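You operate a simulated robot arm through the tools that you are given. There is no shell and no other tool. Be economical: measure what you need, move in short steps, check, and stop when the job is done.

You run a simulated two-armed robot. Do the job below in one go: nothing can be reset, and whatever is moved stays where it is left.

JOB
On the top of the vice bench, fold the blue cloth in half, so that its two long edges meet.

Only the result counts: the job must be done as asked and must still hold three seconds after the hand-in. Knocking over, shifting, dropping, spilling or breaking anything else fails it. Flat cloth is picked up by pressing the open fingertips on it (5 to 10 N) and closing them slowly along it; thin cloth reads only 2 to 8 mm in the jaws.

ROBOT AND FRAMES
Two 6-joint arms with two-finger parallel grippers on one trunk, on a base that drives. Base frame: it is fixed to the floor where the robot stands at the start and does not move with it; the origin is under the middle of the robot, x ahead of it, y to its left, z up; the surface under the hand at the start is at about z = 0.86. Lengths are in m, angles in rad, forces in N, time in s.
The left shoulder is at the start at [0.28, 0.185, 0.98], the right one opposite. With the tool pointing down near the work surface each hand reaches from about 0.56 to 0.94 m from the robot's upright axis, wherever it stands, measured 20 degrees to its own side. Places, roughly: top of the vice bench [0.5, 0, 0.9]. Payload 1.57 kg a hand.
The tool frame of a hand sits at the grasp point between the pads (the TCP): z along the fingers, y along the line on which they close. The tips reach 0.03 m beyond it. Largest opening 0.08 m; finger width 0.017, thickness 0.012; the body of the gripper, 0.04 by 0.082 m, starts 0.08 m behind the TCP.
Orientation is that of the tool frame in the base frame, as a unit quaternion [x, y, z, w]. With the fingers straight down and closing along the base's y, the tool's x points along the base's -x, its y along +y and its z along -z.

CONTROLS
- The arms move only by the tool nudge_tool. It takes "left_targets", "right_targets" or both (then of equal length, played together; a hand with none holds still); each is text: rows parted by semicolons, each of 7 numbers parted by spaces: the shift along the tool's x, y, z in m, then the turn, a rotation vector about the tool's x, y, z in rad, then the closure in counts, from 0 (fully open) to 255 (shut). In form: tx ty tz rx ry rz grip; .... A call has 1 to 8 rows; each row is the pose to reach, as a shift and turn from the pose commanded when the call began, along the tool's axes at that moment. A row lasts 0.2 s, in which the tool goes at most 0.05 m and 0.15 rad; a call with a longer step from one row to the next is refused whole, and so is a gripper value outside its range. Where a pose cannot be reached the arm comes as near as it can. A force on the tool above 40 N (or 10 N above the force at the start of the call, whichever is more), or a blocked arm, ends the call early, and 0.2 s more pass. The fingers move at their own pace (about 0.153 m/s each) and stop on an object; they squeeze with about 43 N. The grip force told is the motor's: it shows also when the fingers shut on nothing. Time passes only in rows, and 0.2 s behind the last, so rows that repeat a pose let the fingers close. It gives the time, the measured TCP pose, the force on the tool (base axes), the opening and the grip force at its end, in the units of the frame above (readings bear some noise), with the torque about the TCP (base axes, N m) and any sound that the robot's microphone picked up.
- Cameras (640 x 400 px; columns grow to the right, rows downward): "scene" is now at [0.231, -0.0025, 1.4025]; the picture's right is [-0.15, -0.99, 0.00], its down [-0.85, 0.13, -0.51] and it looks along [0.51, -0.08, -0.86] (base axes); focal length 242 px, centre (320, 200). "left" rides on the left gripper at [0.072, 0.007, -0.122] in its tool frame; the picture's right is [-0.09, 1.00, 0.00], its down [-0.84, -0.08, -0.54] and it looks along [-0.54, -0.05, 0.84] (tool axes); focal length 238 px, centre (320, 200). "right" rides on the right gripper at [0.072, -0.007, -0.122] in its tool frame; the picture's right is [0.09, 1.00, 0.00], its down [-0.84, 0.08, -0.54] and it looks along [-0.54, 0.05, 0.84] (tool axes); focal length 238 px, centre (320, 200). There is no depth. A picture from a camera that has moved, and an enlarged one, comes with that camera's place and axes in the base frame and with its lens. The place of the scene camera against the robot may be out by one fixed shift of up to 0.012 m in any direction.
- camera(camera): a new picture of that camera. No time passes.
- raise_lower(by): slides the trunk up (or, below 0, down) by that many m; the arms and the scene camera ride with it, the base frame stays. It gives what a move gives, with no picture.
- drive_base(legs): drives the robot by 1 to 6 legs, each [ahead, turn to the left] in m and rad, along the robot's own axes; the way and the turn of a leg run together, so that a leg with both is an arc; at most 1.5 m and 3.142 rad a leg. The arms and the cameras ride along, it lands a little off, and it stops where it bumps. It gives what a move gives.
- turn_head(pan, tilt): turns the head with the scene camera to pan (to the left, within 1.501 rad either way) and tilt (down, from -0.506 to 1.204), counted from straight ahead of the robot. It gives what a move gives.
- inspect(camera, box): a new picture of the part [left, top, right, bottom] of that camera's present view, enlarged. No time passes.
- finish_job(): hands the job in; it is judged then, once.

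Work in short steps. Places have to be worked out from the pictures, the camera data and where the tool is seen: move nearer, look again, correct. Check each grasp and each placing, and mend what went wrong. You have 120 turns and 108 pictures in all, those below and enlarged ones among them. Open the grippers and draw the arms clear of the work before you hand the job in, unless the task says otherwise; then end with one line.

The tools are called as a command line: name --argument value ..., lists and objects as JSON in quotes. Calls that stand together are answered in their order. nudge_tool: Moves the arms, as the interface text tells. Its arguments: {"type":"object","properties":{"left_targets":{"type":"string"},"right_targets":{"type":"string"}},"required":[]} The other tools are called the same way: raise_lower (by) slides the trunk up or down; drive_base (legs) drives the base; turn_head (pan, tilt) turns the head that bears the scene camera; camera (camera) takes a picture; inspect (camera, box) takes an enlarged picture of a part of a camera's view; finish_job () hands the job in.

At the start:

```text
clock: 0.0
left_tcp_pos: [0.5429, 0.3103, 1.0645]
left_orientation: [0.0, 1.0, -0.001, 0.0]
left_contact_force: [-1.1, 0.2, 0.7]
left_wrist_torque: [-0.01, 0.03, -0.02]
left_gripper_width: 0.0795
left_grasp_force: 0.0
right_tcp_pos: [0.5979, -0.2059, 1.1033]
right_orientation: [0.0, 1.0, 0.0, 0.0]
right_contact_force: [0.4, 0.5, 0.6]
right_wrist_torque: [0.0, 0.01, 0.01]
right_gripper_width: 0.08
right_grasp_force: 0.1
trunk travel left (down, up): [-0.675, 0.315]
robot x, y, heading: [0.0012, 0.0015, -0.001]
head pan, tilt: [-0.15, 1.033]
```

scene: 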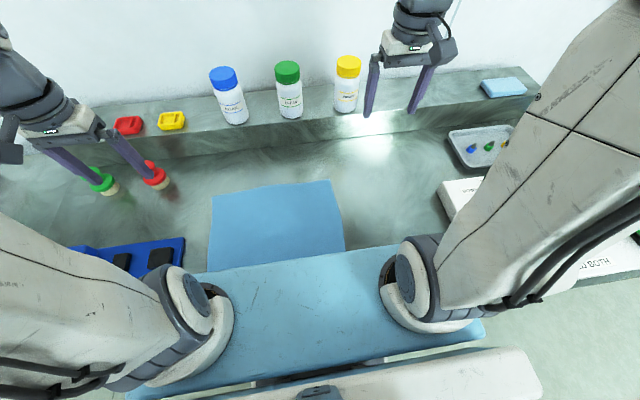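
right: 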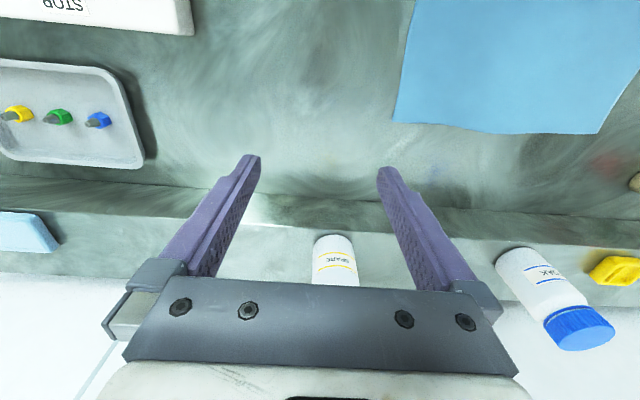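
left: 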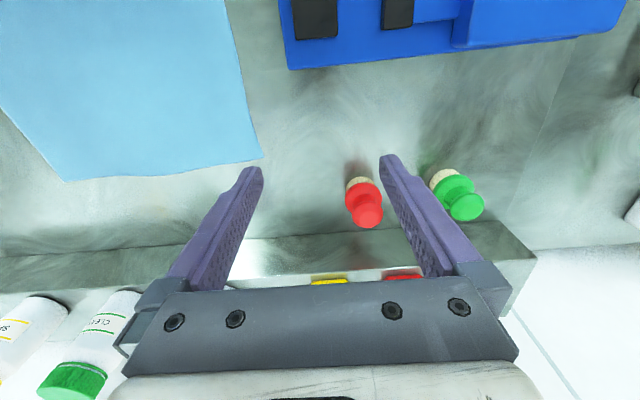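

The near part of the cloth is hidden behind my own shoulder bar and lies too close to reach. I back off 0.25 m to see all of it.

drive_base --legs '[[-0.25, 0]]'

turn_head --pan 0.0 --tilt 0.85

camera --camera "scene"

camera --camera "left"

camera --camera "right"

```text
clock: 1.8
left_tcp_pos: [0.2937, 0.3074, 1.0652]
left_orientation: [0.002, 1.0, 0.0, 0.0]
left_contact_force: [-0.5, 0.1, 0.0]
left_wrist_torque: [0.04, 0.02, 0.0]
left_gripper_width: 0.08
left_grasp_force: 0.0
right_tcp_pos: [0.3467, -0.208, 1.1022]
right_orientation: [0.001, 1.0, 0.0, 0.0]
right_contact_force: [-1.0, 0.7, 0.9]
right_wrist_torque: [0.02, 0.01, -0.01]
right_gripper_width: 0.0801
right_grasp_force: 0.1
trunk travel left (down, up): [-0.675, 0.315]
robot x, y, heading: [-0.2481, 0.0005, 0.0]
head pan, tilt: [-0.15, 1.033]
```

```text
clock: 2.5
left_tcp_pos: [0.2933, 0.3086, 1.0647]
left_orientation: [0.002, 1.0, 0.0, 0.0]
left_contact_force: [-0.4, -0.2, 0.3]
left_wrist_torque: [0.01, 0.03, 0.02]
left_gripper_width: 0.0799
left_grasp_force: 0.0
right_tcp_pos: [0.347, -0.2068, 1.1035]
right_orientation: [0.002, 1.0, -0.001, 0.001]
right_contact_force: [-0.1, -0.1, 0.5]
right_wrist_torque: [0.02, -0.01, 0.01]
right_gripper_width: 0.0798
right_grasp_force: 0.0
trunk travel left (down, up): [-0.675, 0.315]
robot x, y, heading: [-0.2528, 0.0027, -0.001]
head pan, tilt: [0.0, 0.85]
```

```text
104 pictures are left
camera scene: at [-0.008, 0.0072, 1.4159], right [0.0, -1.0, 0.0], down [-0.75, 0.0, -0.66], along [0.66, 0.0, -0.75], focal length 242 px, centre (320, 200)
```

scene: 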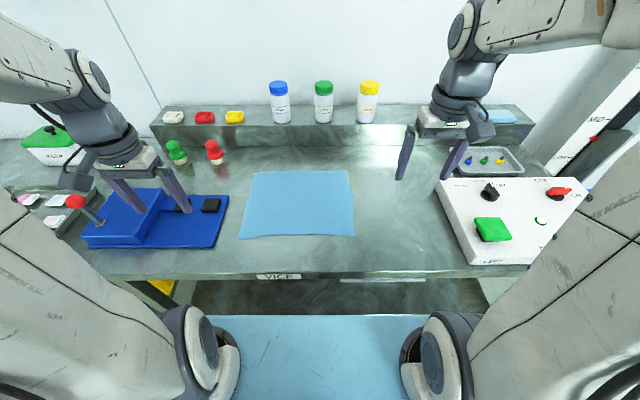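

```text
103 pictures are left
camera left: at [0.2203, 0.3162, 1.1872], right [0.1, 1.0, 0.0], down [0.84, -0.08, 0.54], along [0.54, -0.05, -0.84], focal length 238 px, centre (320, 200)
```

left: 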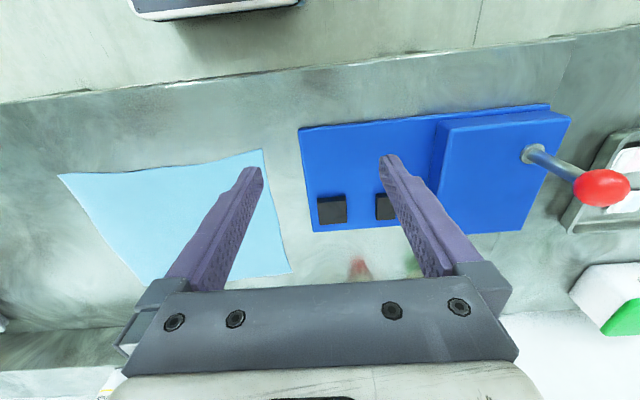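

```text
102 pictures are left
camera right: at [0.275, -0.2134, 1.2246], right [-0.09, 1.0, 0.0], down [0.84, 0.07, 0.54], along [0.54, 0.05, -0.84], focal length 238 px, centre (320, 200)
```

right: 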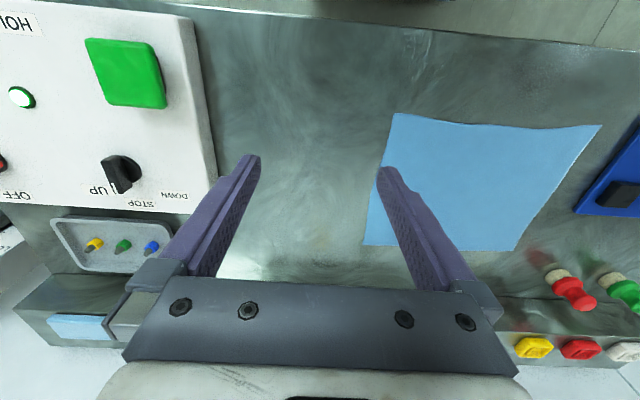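

The bench top is at z≈0.86. The cloth has its far edge from about (0.598, 0.225) to (0.612, -0.093) and its near edge from (0.337, 0.222) to (0.347, -0.091). The long edges therefore run along y, and I will fold the far edge over onto the near one. I bring both hands above the far corners, half closed.

nudge_tool --left_targets "-.037 -.016 .011 0 0 0 80; -.074 -.032 .022 0 0 0 120; -.111 -.048 .033 0 0 0 150; -.148 -.064 .044 0 0 0 160; -.184 -.08 .055 0 0 0 160; -.221 -.097 .066 0 0 0 160; -.258 -.113 .077 0 0 0 160; -.295 -.129 .09 0 0 0 160" --right_targets "-.031 .02 .016 0 0 0 80; -.063 .039 .032 0 0 0 120; -.094 .059 .048 0 0 0 150; -.126 .078 .064 0 0 0 160; -.157 .098 .08 0 0 0 160; -.188 .118 .096 0 0 0 160; -.22 .137 .112 0 0 0 160; -.251 .157 .128 0 0 0 160"

camera --camera "left"

camera --camera "right"

camera --camera "scene"

```text
clock: 4.3
left_tcp_pos: [0.5883, 0.182, 0.9738]
left_orientation: [0.002, 1.0, 0.0, 0.0]
left_contact_force: [-0.5, 0.0, 0.2]
left_wrist_torque: [-0.02, -0.06, -0.03]
left_gripper_width: 0.0299
left_grasp_force: 0.0
right_tcp_pos: [0.5945, -0.0509, 0.9744]
right_orientation: [0.003, 1.0, -0.001, -0.001]
right_contact_force: [0.0, -0.9, 0.4]
right_wrist_torque: [-0.01, -0.04, 0.0]
right_gripper_width: 0.03
right_grasp_force: 0.0
trunk travel left (down, up): [-0.675, 0.315]
robot x, y, heading: [-0.2498, 0.0035, -0.006]
head pan, tilt: [0.0, 0.85]
```

```text
101 pictures are left
camera left: at [0.5153, 0.1898, 1.0951], right [0.1, 1.0, 0.0], down [0.84, -0.08, 0.54], along [0.54, -0.05, -0.84], focal length 238 px, centre (320, 200)
```

left: 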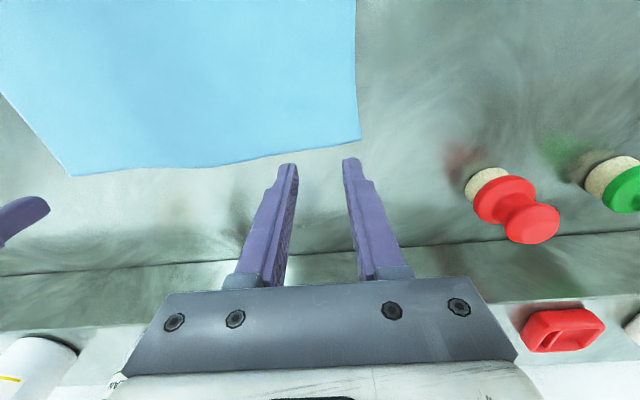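

```text
100 pictures are left
camera right: at [0.5239, -0.0573, 1.0955], right [-0.09, 1.0, 0.0], down [0.84, 0.07, 0.54], along [0.54, 0.05, -0.84], focal length 238 px, centre (320, 200)
```

right: 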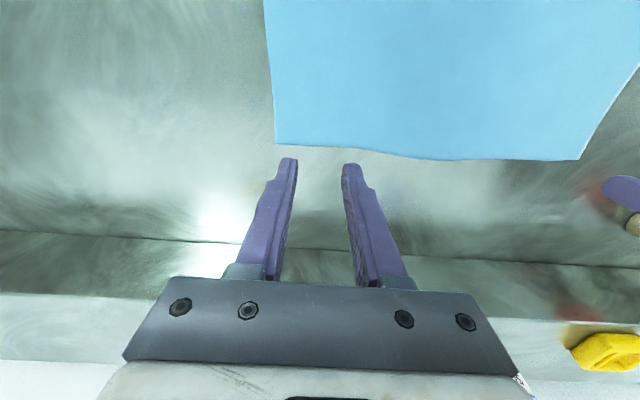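

```text
99 pictures are left
camera scene: at [-0.0085, 0.0072, 1.4161], right [0.0, -1.0, 0.0], down [-0.75, 0.0, -0.66], along [0.66, 0.0, -0.75], focal length 242 px, centre (320, 200)
```

scene: 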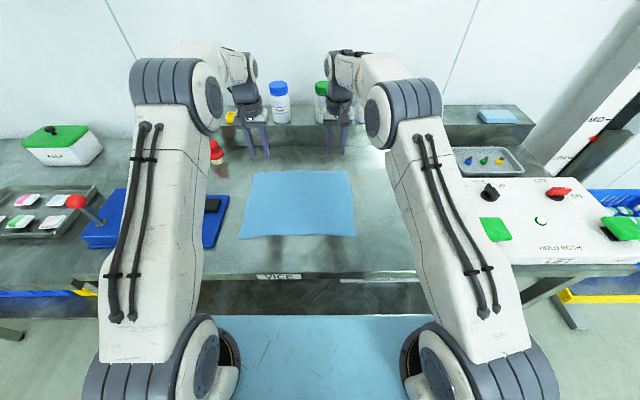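

The edge under the hands measures x≈0.602 on the left and x≈0.612 on the right, so both hands sit 12–17 mm inside it. I shift the right hand forward slightly and lower both almost to the cloth.

nudge_tool --left_targets "0 0 .025 0 0 0 160; -.001 0 .05 0 0 0 160; -.001 0 .075 0 0 0 160; -.001 0 .078 0 0 0 160" --right_targets "-.002 0 .025 0 0 0 160; -.005 0 .05 0 0 0 160; -.005 0 .075 0 0 0 160; -.005 0 .078 0 0 0 160"

camera --camera "left"

camera --camera "right"

```text
clock: 5.3
left_tcp_pos: [0.5875, 0.1795, 0.8974]
left_orientation: [0.002, 1.0, 0.0, 0.0]
left_contact_force: [0.3, 0.0, 0.0]
left_wrist_torque: [-0.02, 0.01, -0.02]
left_gripper_width: 0.0294
left_grasp_force: 0.0
right_tcp_pos: [0.5994, -0.052, 0.8959]
right_orientation: [0.001, 1.0, 0.0, 0.0]
right_contact_force: [0.0, 0.2, 0.4]
right_wrist_torque: [0.01, 0.02, 0.01]
right_gripper_width: 0.0298
right_grasp_force: 0.1
trunk travel left (down, up): [-0.675, 0.315]
robot x, y, heading: [-0.2503, 0.0034, -0.001]
head pan, tilt: [0.0, 0.85]
```

```text
98 pictures are left
camera left: at [0.5148, 0.1871, 1.0183], right [0.1, 1.0, 0.0], down [0.84, -0.08, 0.54], along [0.54, -0.05, -0.84], focal length 238 px, centre (320, 200)
```

left: 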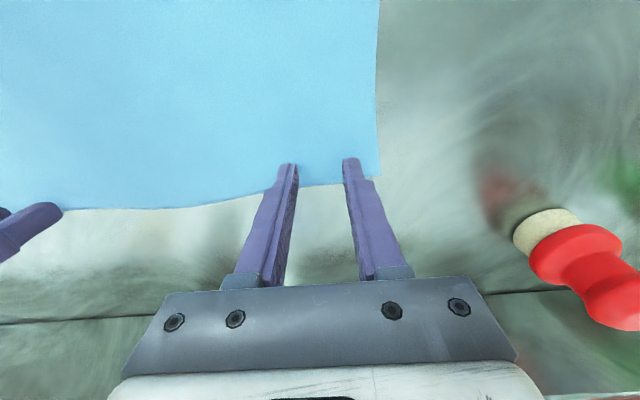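

```text
97 pictures are left
camera right: at [0.5298, -0.0566, 1.0169], right [-0.09, 1.0, 0.0], down [0.84, 0.07, 0.54], along [0.54, 0.05, -0.84], focal length 238 px, centre (320, 200)
```

right: 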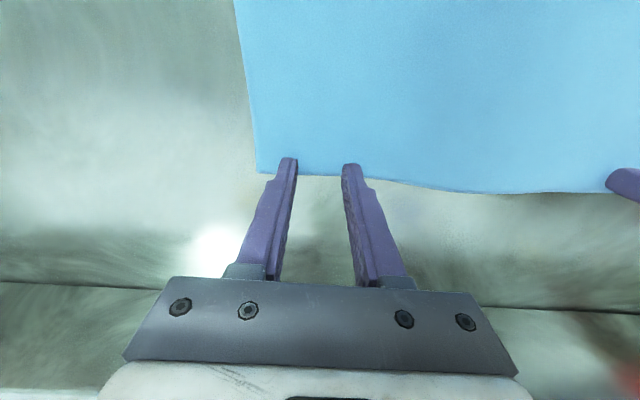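

On the cloth plane the tips sit about 16 mm (left) and 10 mm (right) inside the edge. I shift the left hand 4 mm outward and lower both to contact.

nudge_tool --left_targets "-.004 0 .003 0 0 0 160; -.004 0 .006 0 0 0 160; -.004 0 .008 0 0 0 160" --right_targets ".002 0 .002 0 0 0 160; .002 0 .004 0 0 0 160; .002 0 .0065 0 0 0 160"

```text
clock: 6.1
left_tcp_pos: [0.5915, 0.178, 0.8914]
left_orientation: [0.001, 1.0, 0.001, 0.001]
left_contact_force: [-5.0, 2.0, 21.2]
left_wrist_torque: [0.02, 0.17, -0.01]
left_gripper_width: 0.0298
left_grasp_force: 0.1
right_tcp_pos: [0.599, -0.051, 0.893]
right_orientation: [0.002, 1.0, 0.0, 0.001]
right_contact_force: [0.5, 0.6, -0.2]
right_wrist_torque: [-0.02, -0.02, 0.0]
right_gripper_width: 0.0297
right_grasp_force: 0.0
trunk travel left (down, up): [-0.675, 0.315]
robot x, y, heading: [-0.2502, -0.0016, -0.001]
head pan, tilt: [0.0, 0.85]
```

The left hand presses with 21 N, which is too much, and the right hand is not touching yet. I ease the left up and lower the right.

nudge_tool --left_targets "0 0 -.0012 0 0 0 160; 0 0 -.0012 0 0 0 160" --right_targets "0 0 .001 0 0 0 160; 0 0 .0015 0 0 0 160"

```text
clock: 6.7
left_tcp_pos: [0.5903, 0.1783, 0.8931]
left_orientation: [0.002, 1.0, 0.0, 0.003]
left_contact_force: [5.0, 1.6, 18.3]
left_wrist_torque: [0.07, -0.11, -0.01]
left_gripper_width: 0.0298
left_grasp_force: 0.2
right_tcp_pos: [0.6003, -0.0515, 0.8915]
right_orientation: [0.002, 1.0, 0.001, 0.002]
right_contact_force: [-3.5, 1.8, 11.4]
right_wrist_torque: [0.08, 0.08, 0.01]
right_gripper_width: 0.0298
right_grasp_force: 0.1
trunk travel left (down, up): [-0.675, 0.315]
robot x, y, heading: [-0.2494, 0.0005, -0.001]
head pan, tilt: [0.0, 0.85]
```

nudge_tool --left_targets "0 0 -.001 0 0 0 160; 0 0 -.001 0 0 0 160" --right_targets "0 0 -.0003 0 0 0 160; 0 0 -.0003 0 0 0 160"

```text
clock: 7.3
left_tcp_pos: [0.5907, 0.1772, 0.8912]
left_orientation: [0.001, 1.0, 0.0, 0.0]
left_contact_force: [2.8, 3.5, 14.2]
left_wrist_torque: [0.1, -0.06, 0.0]
left_gripper_width: 0.0298
left_grasp_force: 0.1
right_tcp_pos: [0.6005, -0.0507, 0.8916]
right_orientation: [0.002, 1.0, 0.0, 0.001]
right_contact_force: [-3.8, 0.3, 14.0]
right_wrist_torque: [0.1, 0.13, 0.01]
right_gripper_width: 0.0297
right_grasp_force: 0.0
trunk travel left (down, up): [-0.675, 0.315]
robot x, y, heading: [-0.2533, -0.0007, -0.007]
head pan, tilt: [0.0, 0.85]
```

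Both hands press with about 14 N. I ease off a little and then close slowly along the cloth.

nudge_tool --left_targets "0 0 -.001 0 0 0 160; 0 0 -.001 0 0 0 175; 0 0 -.001 0 0 0 190; 0 0 -.001 0 0 0 205; 0 0 -.001 0 0 0 220; 0 0 -.001 0 0 0 235; 0 0 -.001 0 0 0 255; 0 0 -.001 0 0 0 255" --right_targets "0 0 -.001 0 0 0 160; 0 0 -.001 0 0 0 175; 0 0 -.001 0 0 0 190; 0 0 -.001 0 0 0 205; 0 0 -.001 0 0 0 220; 0 0 -.001 0 0 0 235; 0 0 -.001 0 0 0 255; 0 0 -.001 0 0 0 255"

camera --camera "left"

camera --camera "right"

```text
clock: 9.1
left_tcp_pos: [0.5916, 0.1785, 0.8924]
left_orientation: [0.002, 1.0, -0.001, 0.0]
left_contact_force: [-0.7, 0.0, 1.2]
left_wrist_torque: [0.03, 0.04, 0.03]
left_gripper_width: 0.0001
left_grasp_force: 20.8
right_tcp_pos: [0.6003, -0.0525, 0.892]
right_orientation: [0.002, 1.0, 0.0, 0.0]
right_contact_force: [0.0, -0.2, 8.6]
right_wrist_torque: [0.01, 0.02, 0.0]
right_gripper_width: 0.0
right_grasp_force: 20.9
trunk travel left (down, up): [-0.675, 0.315]
robot x, y, heading: [-0.2549, 0.001, -0.0]
head pan, tilt: [0.0, 0.85]
```

```text
96 pictures are left
camera left: at [0.519, 0.1859, 1.0139], right [0.1, 1.0, 0.0], down [0.84, -0.08, 0.54], along [0.54, -0.05, -0.84], focal length 238 px, centre (320, 200)
```

left: 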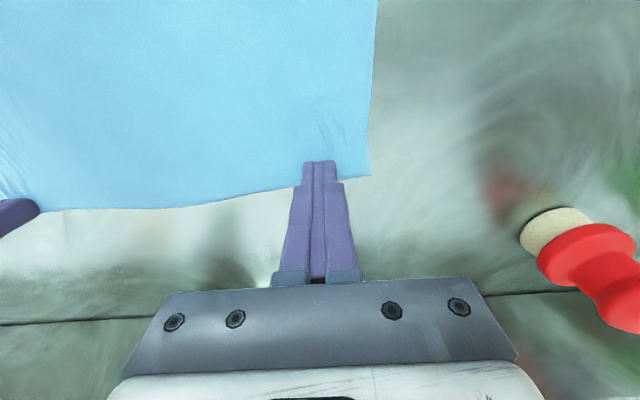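

```text
95 pictures are left
camera right: at [0.5292, -0.0571, 1.0125], right [-0.09, 1.0, 0.0], down [0.84, 0.07, 0.54], along [0.54, 0.05, -0.84], focal length 238 px, centre (320, 200)
```

right: 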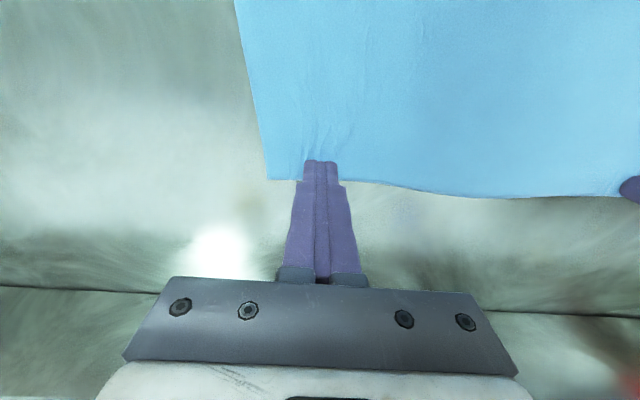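

The jaws read 0, so the cloth slipped out; there was only light wrinkling. I lift slightly, open wider to about 0.05 m, move a little inward and press again.

nudge_tool --left_targets "0 0 -.005 0 0 0 255; 0 -.004 -.005 0 0 0 90; 0 -.004 -.005 0 0 0 90; 0 -.004 -.002 0 0 0 90; 0 -.004 0 0 0 0 90; 0 -.004 0 0 0 0 90" --right_targets "0 0 -.005 0 0 0 255; 0 .004 -.005 0 0 0 90; 0 .004 -.005 0 0 0 90; 0 .004 -.002 0 0 0 90; 0 .004 0 0 0 0 90; 0 .004 0 0 0 0 90"

```text
clock: 10.5
left_tcp_pos: [0.5922, 0.1739, 0.8925]
left_orientation: [0.001, 1.0, 0.0, 0.001]
left_contact_force: [0.0, -0.7, 0.8]
left_wrist_torque: [-0.03, 0.04, 0.01]
left_gripper_width: 0.0518
left_grasp_force: 0.0
right_tcp_pos: [0.601, -0.0467, 0.8912]
right_orientation: [0.001, 1.0, 0.001, 0.002]
right_contact_force: [-1.2, 0.8, 9.4]
right_wrist_torque: [0.02, 0.07, -0.03]
right_gripper_width: 0.0514
right_grasp_force: 0.1
trunk travel left (down, up): [-0.675, 0.315]
robot x, y, heading: [-0.2532, 0.002, -0.002]
head pan, tilt: [0.0, 0.85]
```

The right hand presses with 9 N and the left is just off the cloth. I lower the left 0.8 mm to match.

nudge_tool --left_targets "0 0 .0008 0 0 0 90; 0 0 .0008 0 0 0 90"

```text
clock: 11.1
left_tcp_pos: [0.592, 0.1739, 0.8932]
left_orientation: [0.001, 1.0, 0.0, 0.0]
left_contact_force: [0.2, 0.5, -0.2]
left_wrist_torque: [0.0, -0.04, 0.01]
left_gripper_width: 0.0516
left_grasp_force: 0.1
right_tcp_pos: [0.6003, -0.0469, 0.891]
right_orientation: [0.002, 1.0, 0.0, 0.001]
right_contact_force: [-1.2, 1.9, 13.0]
right_wrist_torque: [0.01, 0.11, 0.0]
right_gripper_width: 0.0516
right_grasp_force: 0.1
trunk travel left (down, up): [-0.675, 0.315]
robot x, y, heading: [-0.2537, -0.0016, -0.006]
head pan, tilt: [0.0, 0.85]
```

nudge_tool --left_targets "0 0 .0008 0 0 0 90; 0 0 .0012 0 0 0 90"

```text
clock: 11.7
left_tcp_pos: [0.5923, 0.1756, 0.8919]
left_orientation: [0.002, 1.0, 0.0, 0.002]
left_contact_force: [-0.5, -0.8, 4.5]
left_wrist_torque: [-0.02, -0.01, -0.04]
left_gripper_width: 0.0514
left_grasp_force: 0.1
right_tcp_pos: [0.6005, -0.0474, 0.8911]
right_orientation: [0.002, 1.0, 0.0, 0.0]
right_contact_force: [0.3, 1.3, 13.3]
right_wrist_torque: [0.01, 0.01, 0.02]
right_gripper_width: 0.0516
right_grasp_force: 0.0
trunk travel left (down, up): [-0.675, 0.315]
robot x, y, heading: [-0.2505, 0.0008, -0.003]
head pan, tilt: [0.0, 0.85]
```

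The left reads 4.5 N and the right 13 N. I trim both toward about 9 N and close slowly.

nudge_tool --left_targets "0 0 .0004 0 0 0 90; 0 0 .0004 0 0 0 102; 0 0 .0004 0 0 0 114; 0 0 .0004 0 0 0 126; 0 0 .0004 0 0 0 138; 0 0 .0004 0 0 0 150; 0 0 .0004 0 0 0 162; 0 0 .0004 0 0 0 174" --right_targets "0 0 -.0003 0 0 0 90; 0 0 -.0003 0 0 0 102; 0 0 -.0003 0 0 0 114; 0 0 -.0003 0 0 0 126; 0 0 -.0003 0 0 0 138; 0 0 -.0003 0 0 0 150; 0 0 -.0003 0 0 0 162; 0 0 -.0003 0 0 0 174"

inspect --camera "left" --box '[200, 60, 440, 260]'

inspect --camera "right" --box '[200, 60, 440, 260]'

```text
clock: 13.5
left_tcp_pos: [0.5928, 0.1741, 0.8921]
left_orientation: [0.001, 1.0, 0.0, 0.001]
left_contact_force: [0.2, -2.6, 16.9]
left_wrist_torque: [-0.12, 0.05, -0.02]
left_gripper_width: 0.0244
left_grasp_force: 0.1
right_tcp_pos: [0.5991, -0.0479, 0.8915]
right_orientation: [0.002, 1.0, 0.001, 0.0]
right_contact_force: [0.2, 2.4, 4.6]
right_wrist_torque: [0.05, 0.02, -0.01]
right_gripper_width: 0.0259
right_grasp_force: 0.2
trunk travel left (down, up): [-0.675, 0.315]
robot x, y, heading: [-0.2509, 0.0007, -0.003]
head pan, tilt: [0.0, 0.85]
```

```text
2.00 times, centred on (320, 160) of left
camera zoom: at [0.5199, 0.1823, 1.0133], right [0.1, 1.0, 0.0], down [0.84, -0.08, 0.54], along [0.54, -0.05, -0.84], focal length 477 px, centre (320, 280)
```

zoom: 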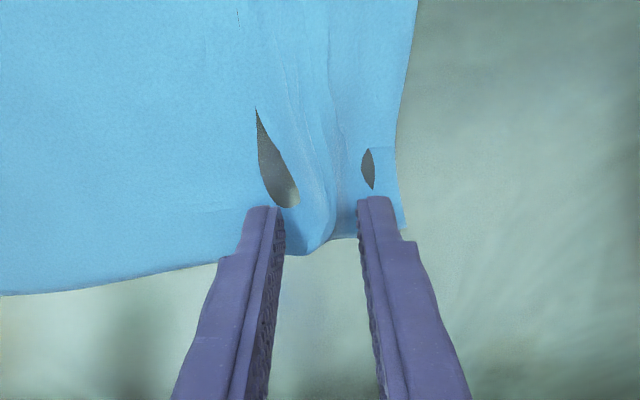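

```text
2.00 times, centred on (320, 160) of right
camera zoom: at [0.5287, -0.0534, 1.0127], right [-0.09, 1.0, 0.0], down [0.84, 0.07, 0.54], along [0.54, 0.05, -0.84], focal length 477 px, centre (320, 280)
```

zoom: 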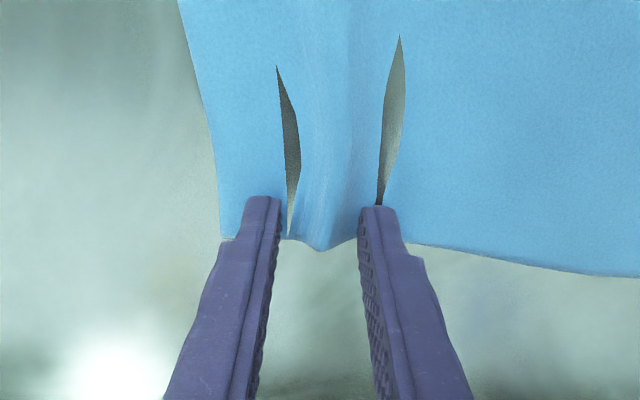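

A ridge is gathering between the fingers on both sides. I keep closing.

nudge_tool --left_targets "0 0 -.0006 0 0 0 184; 0 0 -.0006 0 0 0 194; 0 0 -.0006 0 0 0 204; 0 0 -.0006 0 0 0 216; 0 0 -.0006 0 0 0 228; 0 0 -.0006 0 0 0 240; 0 0 -.0006 0 0 0 255; 0 0 -.0006 0 0 0 255" --right_targets "0 0 .0003 0 0 0 184; 0 0 .0003 0 0 0 194; 0 0 .0003 0 0 0 204; 0 0 .0003 0 0 0 216; 0 0 .0003 0 0 0 228; 0 0 .0003 0 0 0 240; 0 0 .0003 0 0 0 255; 0 0 .0003 0 0 0 255"

inspect --camera "left" --box '[200, 60, 440, 260]'

inspect --camera "right" --box '[200, 60, 440, 260]'

```text
clock: 15.3
left_tcp_pos: [0.5929, 0.173, 0.8916]
left_orientation: [0.001, 1.0, -0.002, 0.002]
left_contact_force: [2.0, -23.9, 17.4]
left_wrist_torque: [-0.73, 0.01, 0.08]
left_gripper_width: 0.0026
left_grasp_force: 24.2
right_tcp_pos: [0.6002, -0.0444, 0.8924]
right_orientation: [0.002, 1.0, 0.002, 0.001]
right_contact_force: [0.8, 23.5, 6.0]
right_wrist_torque: [0.72, 0.01, -0.1]
right_gripper_width: 0.0025
right_grasp_force: 24.8
trunk travel left (down, up): [-0.675, 0.315]
robot x, y, heading: [-0.2516, 0.0004, -0.008]
head pan, tilt: [0.0, 0.85]
```

```text
2.00 times, centred on (320, 160) of left
camera zoom: at [0.52, 0.181, 1.0133], right [0.1, 1.0, 0.0], down [0.84, -0.08, 0.54], along [0.54, -0.05, -0.84], focal length 477 px, centre (320, 280)
```

zoom: 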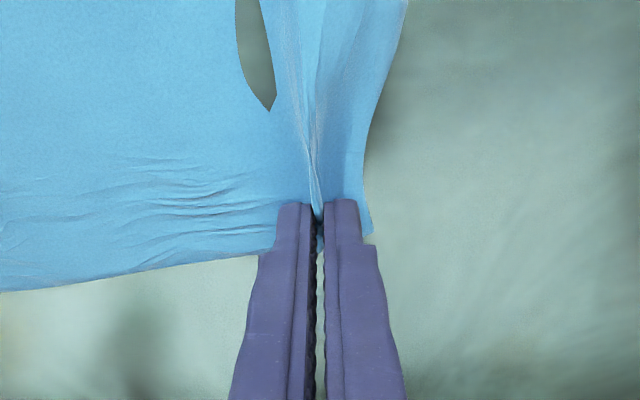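

```text
2.00 times, centred on (320, 160) of right
camera zoom: at [0.5286, -0.0513, 1.0128], right [-0.09, 1.0, 0.01], down [0.84, 0.07, 0.54], along [0.54, 0.05, -0.84], focal length 477 px, centre (320, 280)
```

zoom: 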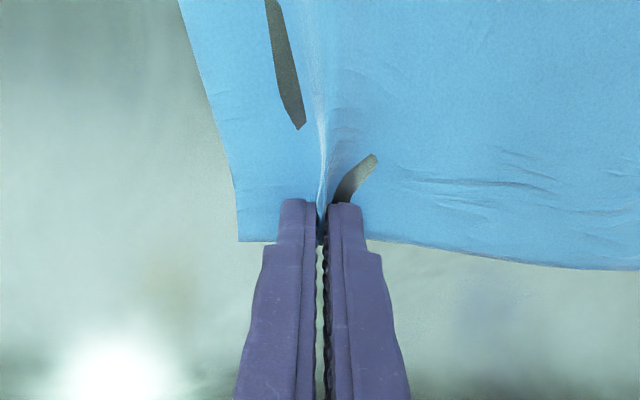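

Both jaws read 2.5 mm, so both corners are gripped. I relax the sideways pull by moving the hands inward, and start lifting along the fold arc while tilting the fingers.

nudge_tool --left_targets "0 -.005 -.006 0 0 0 255; .004 -.008 -.022 0 -.05 0 255; .012 -.008 -.044 0 -.10 0 255; .025 -.008 -.064 0 -.15 0 255; .041 -.008 -.081 0 -.2 0 255" --right_targets "0 .005 -.006 0 0 0 255; .004 .008 -.022 0 -.05 0 255; .012 .008 -.044 0 -.10 0 255; .025 .008 -.064 0 -.15 0 255; .041 .008 -.081 0 -.2 0 255"

camera --camera "scene"

camera --camera "left"

camera --camera "right"

```text
clock: 16.5
left_tcp_pos: [0.5501, 0.1668, 0.9667]
left_orientation: [0.001, 0.995, 0.001, 0.1]
left_contact_force: [0.7, -0.2, -1.2]
left_wrist_torque: [-0.02, 0.04, -0.01]
left_gripper_width: 0.0027
left_grasp_force: 24.1
right_tcp_pos: [0.5612, -0.0399, 0.9726]
right_orientation: [0.002, 0.995, 0.0, 0.099]
right_contact_force: [0.1, -0.3, 0.0]
right_wrist_torque: [0.0, 0.05, 0.0]
right_gripper_width: 0.0026
right_grasp_force: 23.8
trunk travel left (down, up): [-0.675, 0.315]
robot x, y, heading: [-0.2504, 0.0009, -0.002]
head pan, tilt: [0.0, 0.85]
```

```text
90 pictures are left
camera scene: at [-0.0074, 0.0072, 1.4159], right [0.0, -1.0, 0.0], down [-0.75, 0.0, -0.66], along [0.66, 0.0, -0.75], focal length 242 px, centre (320, 200)
```

scene: 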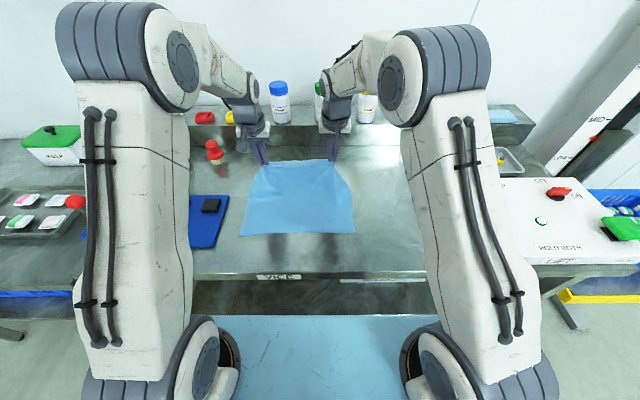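

```text
89 pictures are left
camera left: at [0.4548, 0.1747, 1.0729], right [0.09, 1.0, 0.02], down [0.71, -0.08, 0.7], along [0.7, -0.05, -0.72], focal length 238 px, centre (320, 200)
```

left: 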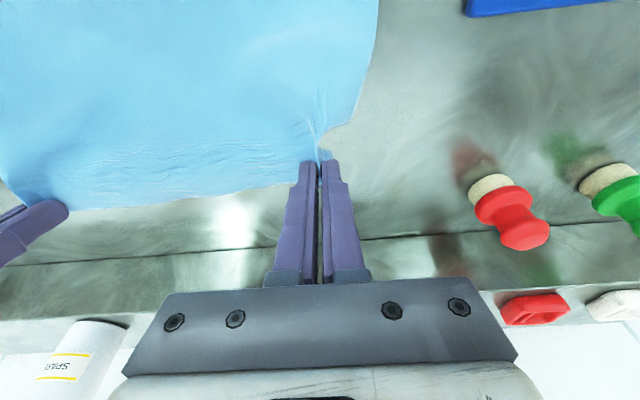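

```text
88 pictures are left
camera right: at [0.4671, -0.0457, 1.0767], right [-0.09, 1.0, -0.02], down [0.71, 0.08, 0.7], along [0.7, 0.05, -0.72], focal length 238 px, centre (320, 200)
```

right: 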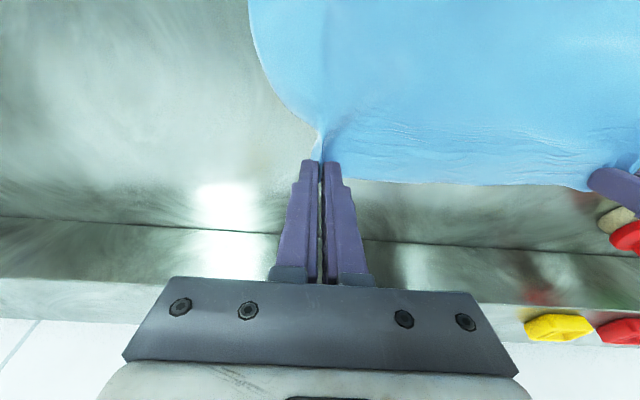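

The grasp holds and the edge is lifting evenly. I continue along the arc toward the near edge.

nudge_tool --left_targets ".0168 0 -.0177 0 -.05 0 255; .0364 0 -.0319 0 -.10 0 255; .0587 0 -.0425 0 -.15 0 255; .0828 0 -.0495 0 -.2 0 255; .1079 0 -.0515 0 -.25 0 255; .1328 0 -.0494 0 -.3 0 255; .1567 0 -.0425 0 -.35 0 255; .1783 0 -.0316 0 -.4 0 255" --right_targets ".0168 0 -.0177 0 -.05 0 255; .0364 0 -.0319 0 -.10 0 255; .0587 0 -.0425 0 -.15 0 255; .0828 0 -.0495 0 -.2 0 255; .1079 0 -.0515 0 -.25 0 255; .1328 0 -.0494 0 -.3 0 255; .1567 0 -.0425 0 -.35 0 255; .1783 0 -.0316 0 -.4 0 255"

camera --camera "scene"

camera --camera "left"

camera --camera "right"

```text
clock: 18.3
left_tcp_pos: [0.3934, 0.1703, 0.9823]
left_orientation: [0.001, 0.964, 0.005, 0.266]
left_contact_force: [0.6, -3.2, -0.9]
left_wrist_torque: [-0.07, 0.03, -0.02]
left_gripper_width: 0.0024
left_grasp_force: 24.0
left hand out of reach, approached as far as the arm can: row 7, 8
right_tcp_pos: [0.3795, -0.0377, 0.9658]
right_orientation: [0.001, 0.956, 0.0, 0.295]
right_contact_force: [-0.2, 2.4, 0.8]
right_wrist_torque: [0.06, -0.02, 0.0]
right_gripper_width: 0.0026
right_grasp_force: 24.3
trunk travel left (down, up): [-0.675, 0.315]
robot x, y, heading: [-0.2515, -0.0011, -0.002]
head pan, tilt: [0.0, 0.85]
```

```text
87 pictures are left
camera scene: at [-0.0079, 0.0072, 1.416], right [0.0, -1.0, 0.0], down [-0.75, 0.0, -0.66], along [0.66, 0.0, -0.75], focal length 242 px, centre (320, 200)
```

scene: 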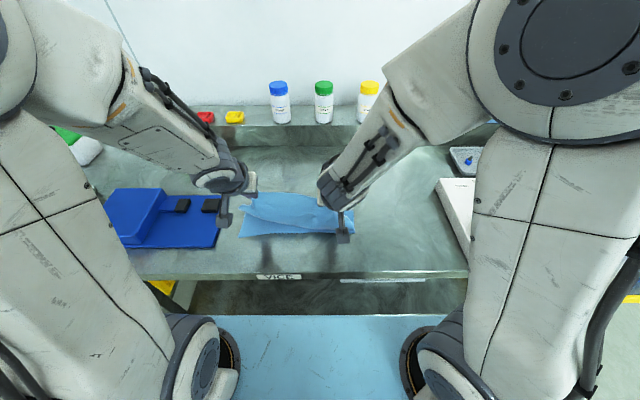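

```text
86 pictures are left
camera left: at [0.268, 0.1772, 1.0509], right [0.08, 1.0, 0.06], down [0.44, -0.09, 0.89], along [0.89, -0.04, -0.44], focal length 238 px, centre (320, 200)
```

left: 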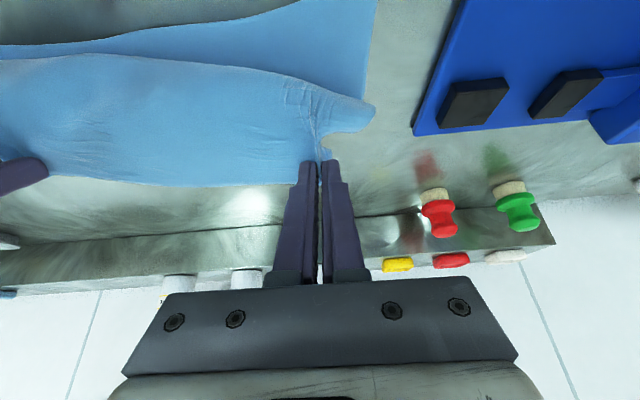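

```text
85 pictures are left
camera right: at [0.2517, -0.0432, 1.025], right [-0.07, 1.0, -0.05], down [0.39, 0.08, 0.92], along [0.92, 0.05, -0.39], focal length 238 px, centre (320, 200)
```

right: 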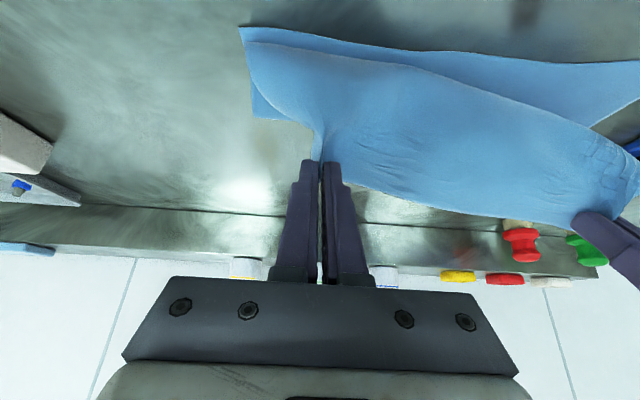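

The left arm reached its near limit at x≈0.39. I lower both hands 5 cm with the trunk, and then back the base off to gain room.

raise_lower --by -0.05

nudge_tool --left_targets "-.012 0 .007 0 0 0 255; -.024 0 .014 0 0 0 255; -.04 0 .023 0 0 0 255" --right_targets "-.012 0 .007 0 0 0 255; -.024 0 .014 0 0 0 255; -.04 0 .023 0 0 0 255"

```text
clock: 19.3
left_tcp_pos: [0.394, 0.1707, 0.9345]
left_orientation: [0.0, 0.964, 0.007, 0.267]
left_contact_force: [-0.3, -5.0, 0.0]
left_wrist_torque: [-0.08, 0.03, -0.05]
left_gripper_width: 0.0022
left_grasp_force: 24.4
right_tcp_pos: [0.379, -0.0372, 0.9153]
right_orientation: [0.001, 0.955, -0.001, 0.296]
right_contact_force: [-0.2, 3.4, 1.1]
right_wrist_torque: [0.14, 0.0, 0.07]
right_gripper_width: 0.0025
right_grasp_force: 23.9
trunk travel left (down, up): [-0.625, 0.365]
robot x, y, heading: [-0.2534, -0.0024, -0.005]
head pan, tilt: [0.0, 0.85]
```

```text
clock: 20.1
left_tcp_pos: [0.4399, 0.1715, 0.9338]
left_orientation: [0.0, 0.964, 0.006, 0.266]
left_contact_force: [0.0, -6.4, 0.1]
left_wrist_torque: [-0.16, 0.05, -0.1]
left_gripper_width: 0.0026
left_grasp_force: 24.4
right_tcp_pos: [0.425, -0.0378, 0.9193]
right_orientation: [0.0, 0.956, 0.0, 0.295]
right_contact_force: [0.5, 6.4, 0.5]
right_wrist_torque: [0.19, -0.02, 0.14]
right_gripper_width: 0.0026
right_grasp_force: 23.9
trunk travel left (down, up): [-0.625, 0.365]
robot x, y, heading: [-0.2493, 0.0036, -0.003]
head pan, tilt: [0.0, 0.85]
```

The hands moved 4.6 cm forward relative to the base. Now I back off 7 cm, carrying the edge toward its target.

drive_base --legs '[[-0.07, 0]]'

camera --camera "scene"

camera --camera "right"

camera --camera "left"

```text
clock: 21.1
left_tcp_pos: [0.3693, 0.1717, 0.9332]
left_orientation: [0.0, 0.964, 0.006, 0.265]
left_contact_force: [0.6, -7.1, -1.0]
left_wrist_torque: [-0.17, -0.02, -0.1]
left_gripper_width: 0.0028
left_grasp_force: 23.9
right_tcp_pos: [0.3547, -0.0376, 0.9192]
right_orientation: [0.002, 0.955, 0.0, 0.295]
right_contact_force: [1.2, 8.1, 1.0]
right_wrist_torque: [0.21, 0.0, 0.09]
right_gripper_width: 0.0026
right_grasp_force: 24.0
trunk travel left (down, up): [-0.625, 0.365]
robot x, y, heading: [-0.318, -0.0017, -0.001]
head pan, tilt: [0.0, 0.85]
```

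```text
84 pictures are left
camera scene: at [-0.0785, 0.0075, 1.3659], right [0.0, -1.0, 0.0], down [-0.75, 0.0, -0.66], along [0.66, 0.0, -0.75], focal length 242 px, centre (320, 200)
```

scene: 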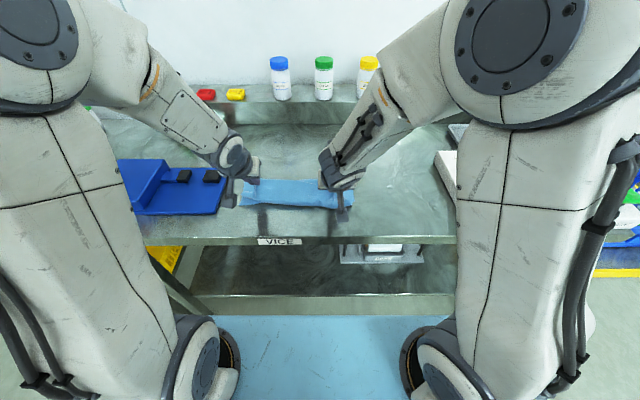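

```text
83 pictures are left
camera right: at [0.2267, -0.0438, 0.9785], right [-0.07, 1.0, -0.05], down [0.39, 0.08, 0.92], along [0.92, 0.05, -0.39], focal length 238 px, centre (320, 200)
```

right: 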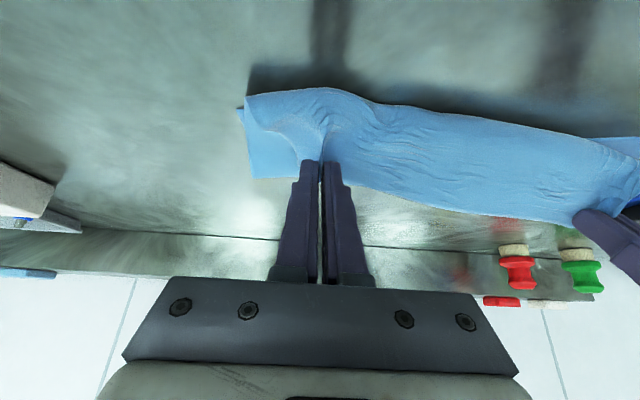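

```text
82 pictures are left
camera left: at [0.2437, 0.1789, 1.0018], right [0.08, 1.0, 0.06], down [0.44, -0.09, 0.89], along [0.89, -0.04, -0.45], focal length 238 px, centre (320, 200)
```

left: 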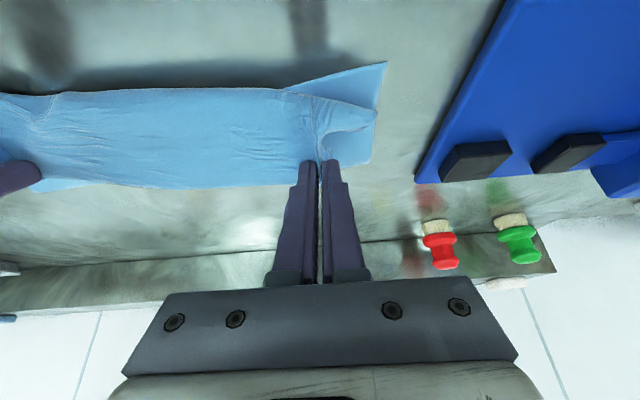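

The near corners of the lower layer haven't moved: about (0.342, 0.222) on the left and (0.346, -0.09) on the right. I bring both pinches down to just inside that near edge and add tilt.

nudge_tool --left_targets ".013 -.001 .004 0 -.05 0 255; .027 -.001 .008 0 -.10 0 255; .040 -.002 .012 0 -.15 0 255; .0537 -.002 .0159 0 -.21 0 255; .0537 -.002 .0159 0 -.21 0 255" --right_targets ".008 .001 .003 0 -.04 0 255; .016 .001 .006 0 -.08 0 255; .023 .002 .009 0 -.12 0 255; .0309 .002 .0116 0 -.15 0 255; .0309 .002 .0116 0 -.15 0 255"

camera --camera "scene"

camera --camera "right"

camera --camera "left"

```text
clock: 22.2
left_tcp_pos: [0.3466, 0.1856, 0.9139]
left_orientation: [-0.019, 0.959, 0.04, 0.279]
left_contact_force: [-0.5, -25.1, -0.6]
left_wrist_torque: [-0.67, 0.03, -0.42]
left_gripper_width: 0.0026
left_grasp_force: 23.3
left hand out of reach, approached as far as the arm can: row 1, 2, 3, 4, 5
right_tcp_pos: [0.3359, -0.0277, 0.8961]
right_orientation: [-0.006, 0.929, 0.006, 0.371]
right_contact_force: [0.7, 24.3, 0.7]
right_wrist_torque: [0.6, -0.06, 0.49]
right_gripper_width: 0.0025
right_grasp_force: 23.8
trunk travel left (down, up): [-0.625, 0.365]
robot x, y, heading: [-0.3231, 0.002, -0.001]
head pan, tilt: [0.0, 0.85]
stopped in row 5 (right hand): the force on the tool passed its limit at 43 N (the readings are from after the stop); the commanded pose is now the measured one
```

```text
81 pictures are left
camera scene: at [-0.0789, 0.0075, 1.366], right [0.0, -1.0, 0.0], down [-0.75, 0.0, -0.66], along [0.66, 0.0, -0.75], focal length 242 px, centre (320, 200)
```

scene: 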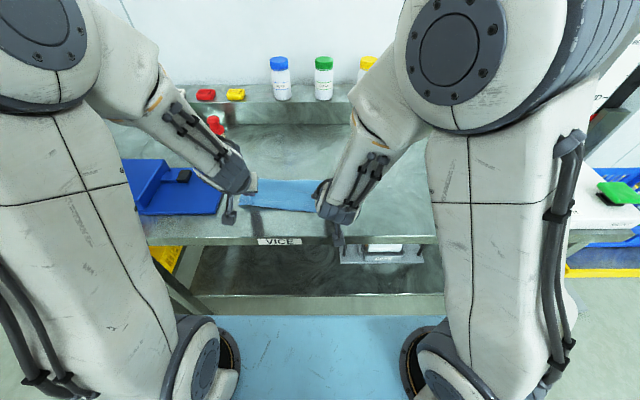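

```text
80 pictures are left
camera right: at [0.2013, -0.038, 0.9344], right [-0.08, 1.0, -0.06], down [0.23, 0.07, 0.97], along [0.97, 0.07, -0.24], focal length 238 px, centre (320, 200)
```

right: 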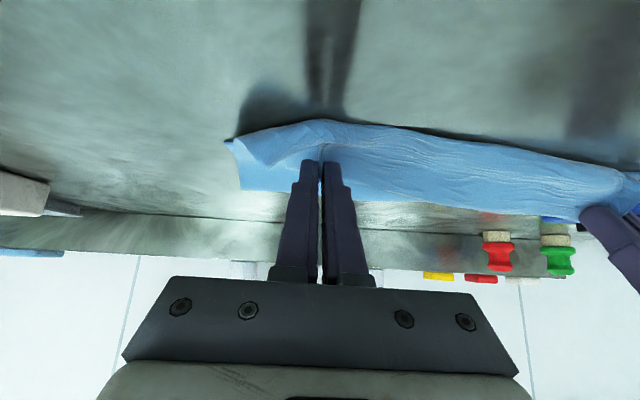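

```text
79 pictures are left
camera left: at [0.2199, 0.1815, 0.9781], right [0.02, 0.99, 0.12], down [0.42, -0.11, 0.9], along [0.91, 0.03, -0.42], focal length 238 px, centre (320, 200)
```

left: 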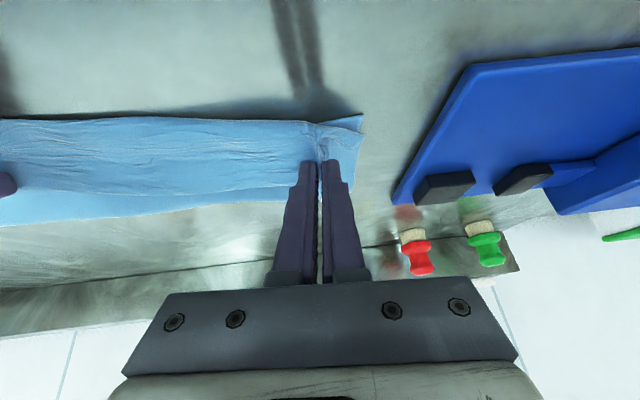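

The left arm is folded to its limit again and drifted outward, stretching the cloth. I move both hands 6 cm forward, undo the left drift, and then back the base off further.

nudge_tool --left_targets "-.017 -.006 .011 .04 0 .007 255; -.034 -.013 .022 .087 0 .014 255; -.0506 -.013 .0322 .087 0 .014 255; -.0506 -.013 .0322 .087 0 .014 255" --right_targets "-.014 -.002 .013 0 0 0 255; -.029 -.004 .027 0 0 0 255; -.0435 -.004 .0413 0 0 0 255; -.0435 -.004 .0413 0 0 0 255"

drive_base --legs '[[-0.055, 0]]'

```text
clock: 23.2
left_tcp_pos: [0.4076, 0.1792, 0.9134]
left_orientation: [-0.002, 0.96, 0.003, 0.281]
left_contact_force: [-1.3, -21.7, -1.6]
left_wrist_torque: [-0.54, 0.03, -0.32]
left_gripper_width: 0.0027
left_grasp_force: 24.0
left hand out of reach, approached as far as the arm can: row 3
right_tcp_pos: [0.3974, -0.0369, 0.8942]
right_orientation: [-0.002, 0.93, 0.003, 0.368]
right_contact_force: [1.3, 21.0, 2.0]
right_wrist_torque: [0.56, -0.07, 0.38]
right_gripper_width: 0.0026
right_grasp_force: 24.0
trunk travel left (down, up): [-0.625, 0.365]
robot x, y, heading: [-0.322, 0.0046, -0.001]
head pan, tilt: [0.0, 0.85]
```

```text
clock: 24.2
left_tcp_pos: [0.351, 0.1797, 0.9129]
left_orientation: [-0.003, 0.96, 0.001, 0.279]
left_contact_force: [-0.7, -21.1, -2.4]
left_wrist_torque: [-0.56, 0.06, -0.35]
left_gripper_width: 0.0025
left_grasp_force: 23.5
right_tcp_pos: [0.3407, -0.0367, 0.8956]
right_orientation: [-0.002, 0.929, 0.003, 0.369]
right_contact_force: [1.2, 20.9, 1.6]
right_wrist_torque: [0.51, -0.07, 0.4]
right_gripper_width: 0.0026
right_grasp_force: 24.4
trunk travel left (down, up): [-0.625, 0.365]
robot x, y, heading: [-0.381, 0.001, -0.003]
head pan, tilt: [0.0, 0.85]
```

There is more room now. I bring the hands closer together to relax the pull and lower the left pinch to its target.

nudge_tool --left_targets ".007 -.003 .0015 0 -.045 0 255; .014 -.006 .003 0 -.09 0 255; .0207 -.008 .0046 0 -.135 0 255; .0276 -.008 .0062 0 -.18 0 255; .0276 -.008 .0062 0 -.18 0 255" --right_targets ".001 .002 0 0 0 0 255; .002 .004 0 0 0 0 255; .0036 .005 -.0006 0 0 0 255; .0036 .005 -.0006 0 0 0 255; .0036 .005 -.0006 0 0 0 255"

camera --camera "scene"

camera --camera "right"

camera --camera "left"

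```text
clock: 25.4
left_tcp_pos: [0.3278, 0.1453, 0.8932]
left_orientation: [-0.006, 0.93, 0.005, 0.367]
left_contact_force: [1.3, 0.6, 7.4]
left_wrist_torque: [0.05, -0.06, 0.05]
left_gripper_width: 0.0026
left_grasp_force: 23.9
left hand out of reach, approached as far as the arm can: row 1, 2, 3, 4, 5
right_tcp_pos: [0.3381, -0.0319, 0.89]
right_orientation: [-0.002, 0.929, 0.003, 0.369]
right_contact_force: [-1.0, -1.4, 0.4]
right_wrist_torque: [0.0, 0.02, 0.04]
right_gripper_width: 0.0026
right_grasp_force: 23.5
trunk travel left (down, up): [-0.625, 0.365]
robot x, y, heading: [-0.3754, -0.0012, -0.008]
head pan, tilt: [0.0, 0.85]
```

```text
78 pictures are left
camera scene: at [-0.1349, 0.0076, 1.3661], right [0.0, -1.0, 0.0], down [-0.75, 0.0, -0.66], along [0.66, 0.0, -0.75], focal length 242 px, centre (320, 200)
```

scene: 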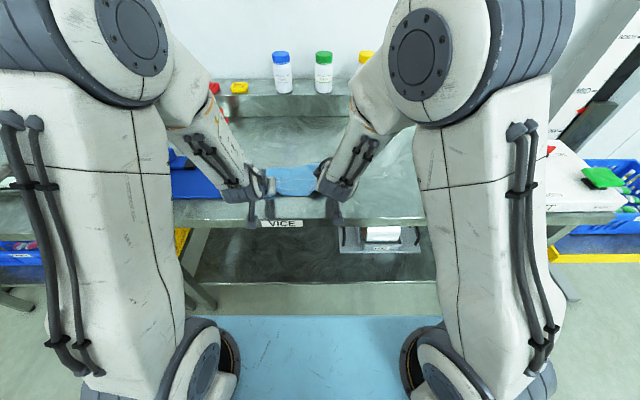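

```text
77 pictures are left
camera right: at [0.2024, -0.0395, 0.9304], right [-0.07, 1.0, -0.06], down [0.24, 0.08, 0.97], along [0.97, 0.06, -0.24], focal length 238 px, centre (320, 200)
```

right: 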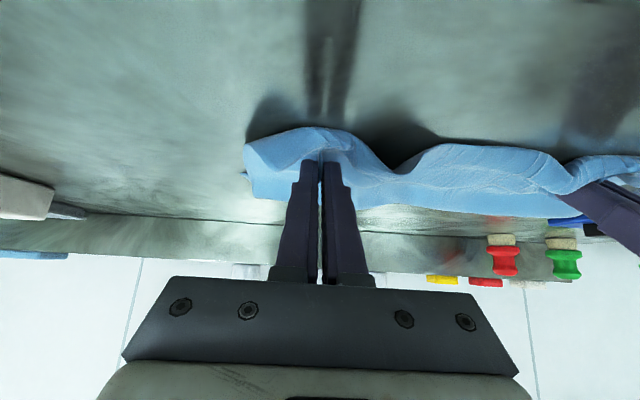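

```text
76 pictures are left
camera left: at [0.1903, 0.1508, 0.9325], right [0.05, 1.0, 0.07], down [0.24, -0.08, 0.97], along [0.97, -0.03, -0.25], focal length 238 px, centre (320, 200)
```

left: 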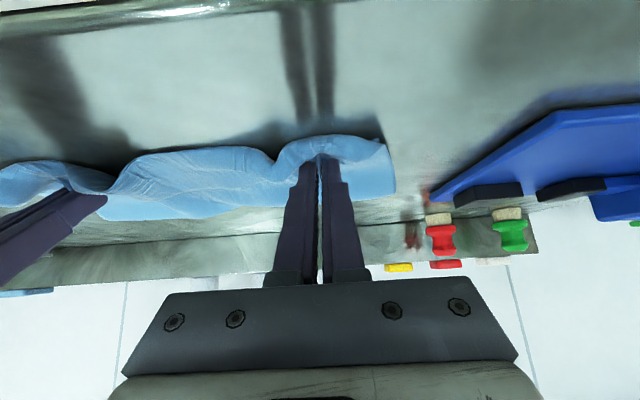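

The left hand slid too far inward, to y=0.145, near a joint limit. I move it back out and relax its tilt slightly.

nudge_tool --left_targets "-.004 .009 .001 0 .04 0 255; -.008 .018 .002 0 .08 0 255; -.010 .027 .002 0 .12 0 255; -.010 .027 .002 0 .12 0 255"

```text
clock: 26.4
left_tcp_pos: [0.3347, 0.1707, 0.8996]
left_orientation: [-0.004, 0.952, 0.007, 0.306]
left_contact_force: [-1.0, 0.4, 0.2]
left_wrist_torque: [0.0, 0.06, -0.01]
left_gripper_width: 0.0025
left_grasp_force: 23.3
left hand out of reach, approached as far as the arm can: row 1
right_tcp_pos: [0.339, -0.032, 0.892]
right_orientation: [-0.002, 0.929, 0.003, 0.369]
right_contact_force: [-0.4, -1.4, 0.4]
right_wrist_torque: [0.0, 0.0, 0.0]
right_gripper_width: 0.0026
right_grasp_force: 23.7
trunk travel left (down, up): [-0.625, 0.365]
robot x, y, heading: [-0.377, 0.0006, -0.001]
head pan, tilt: [0.0, 0.85]
```

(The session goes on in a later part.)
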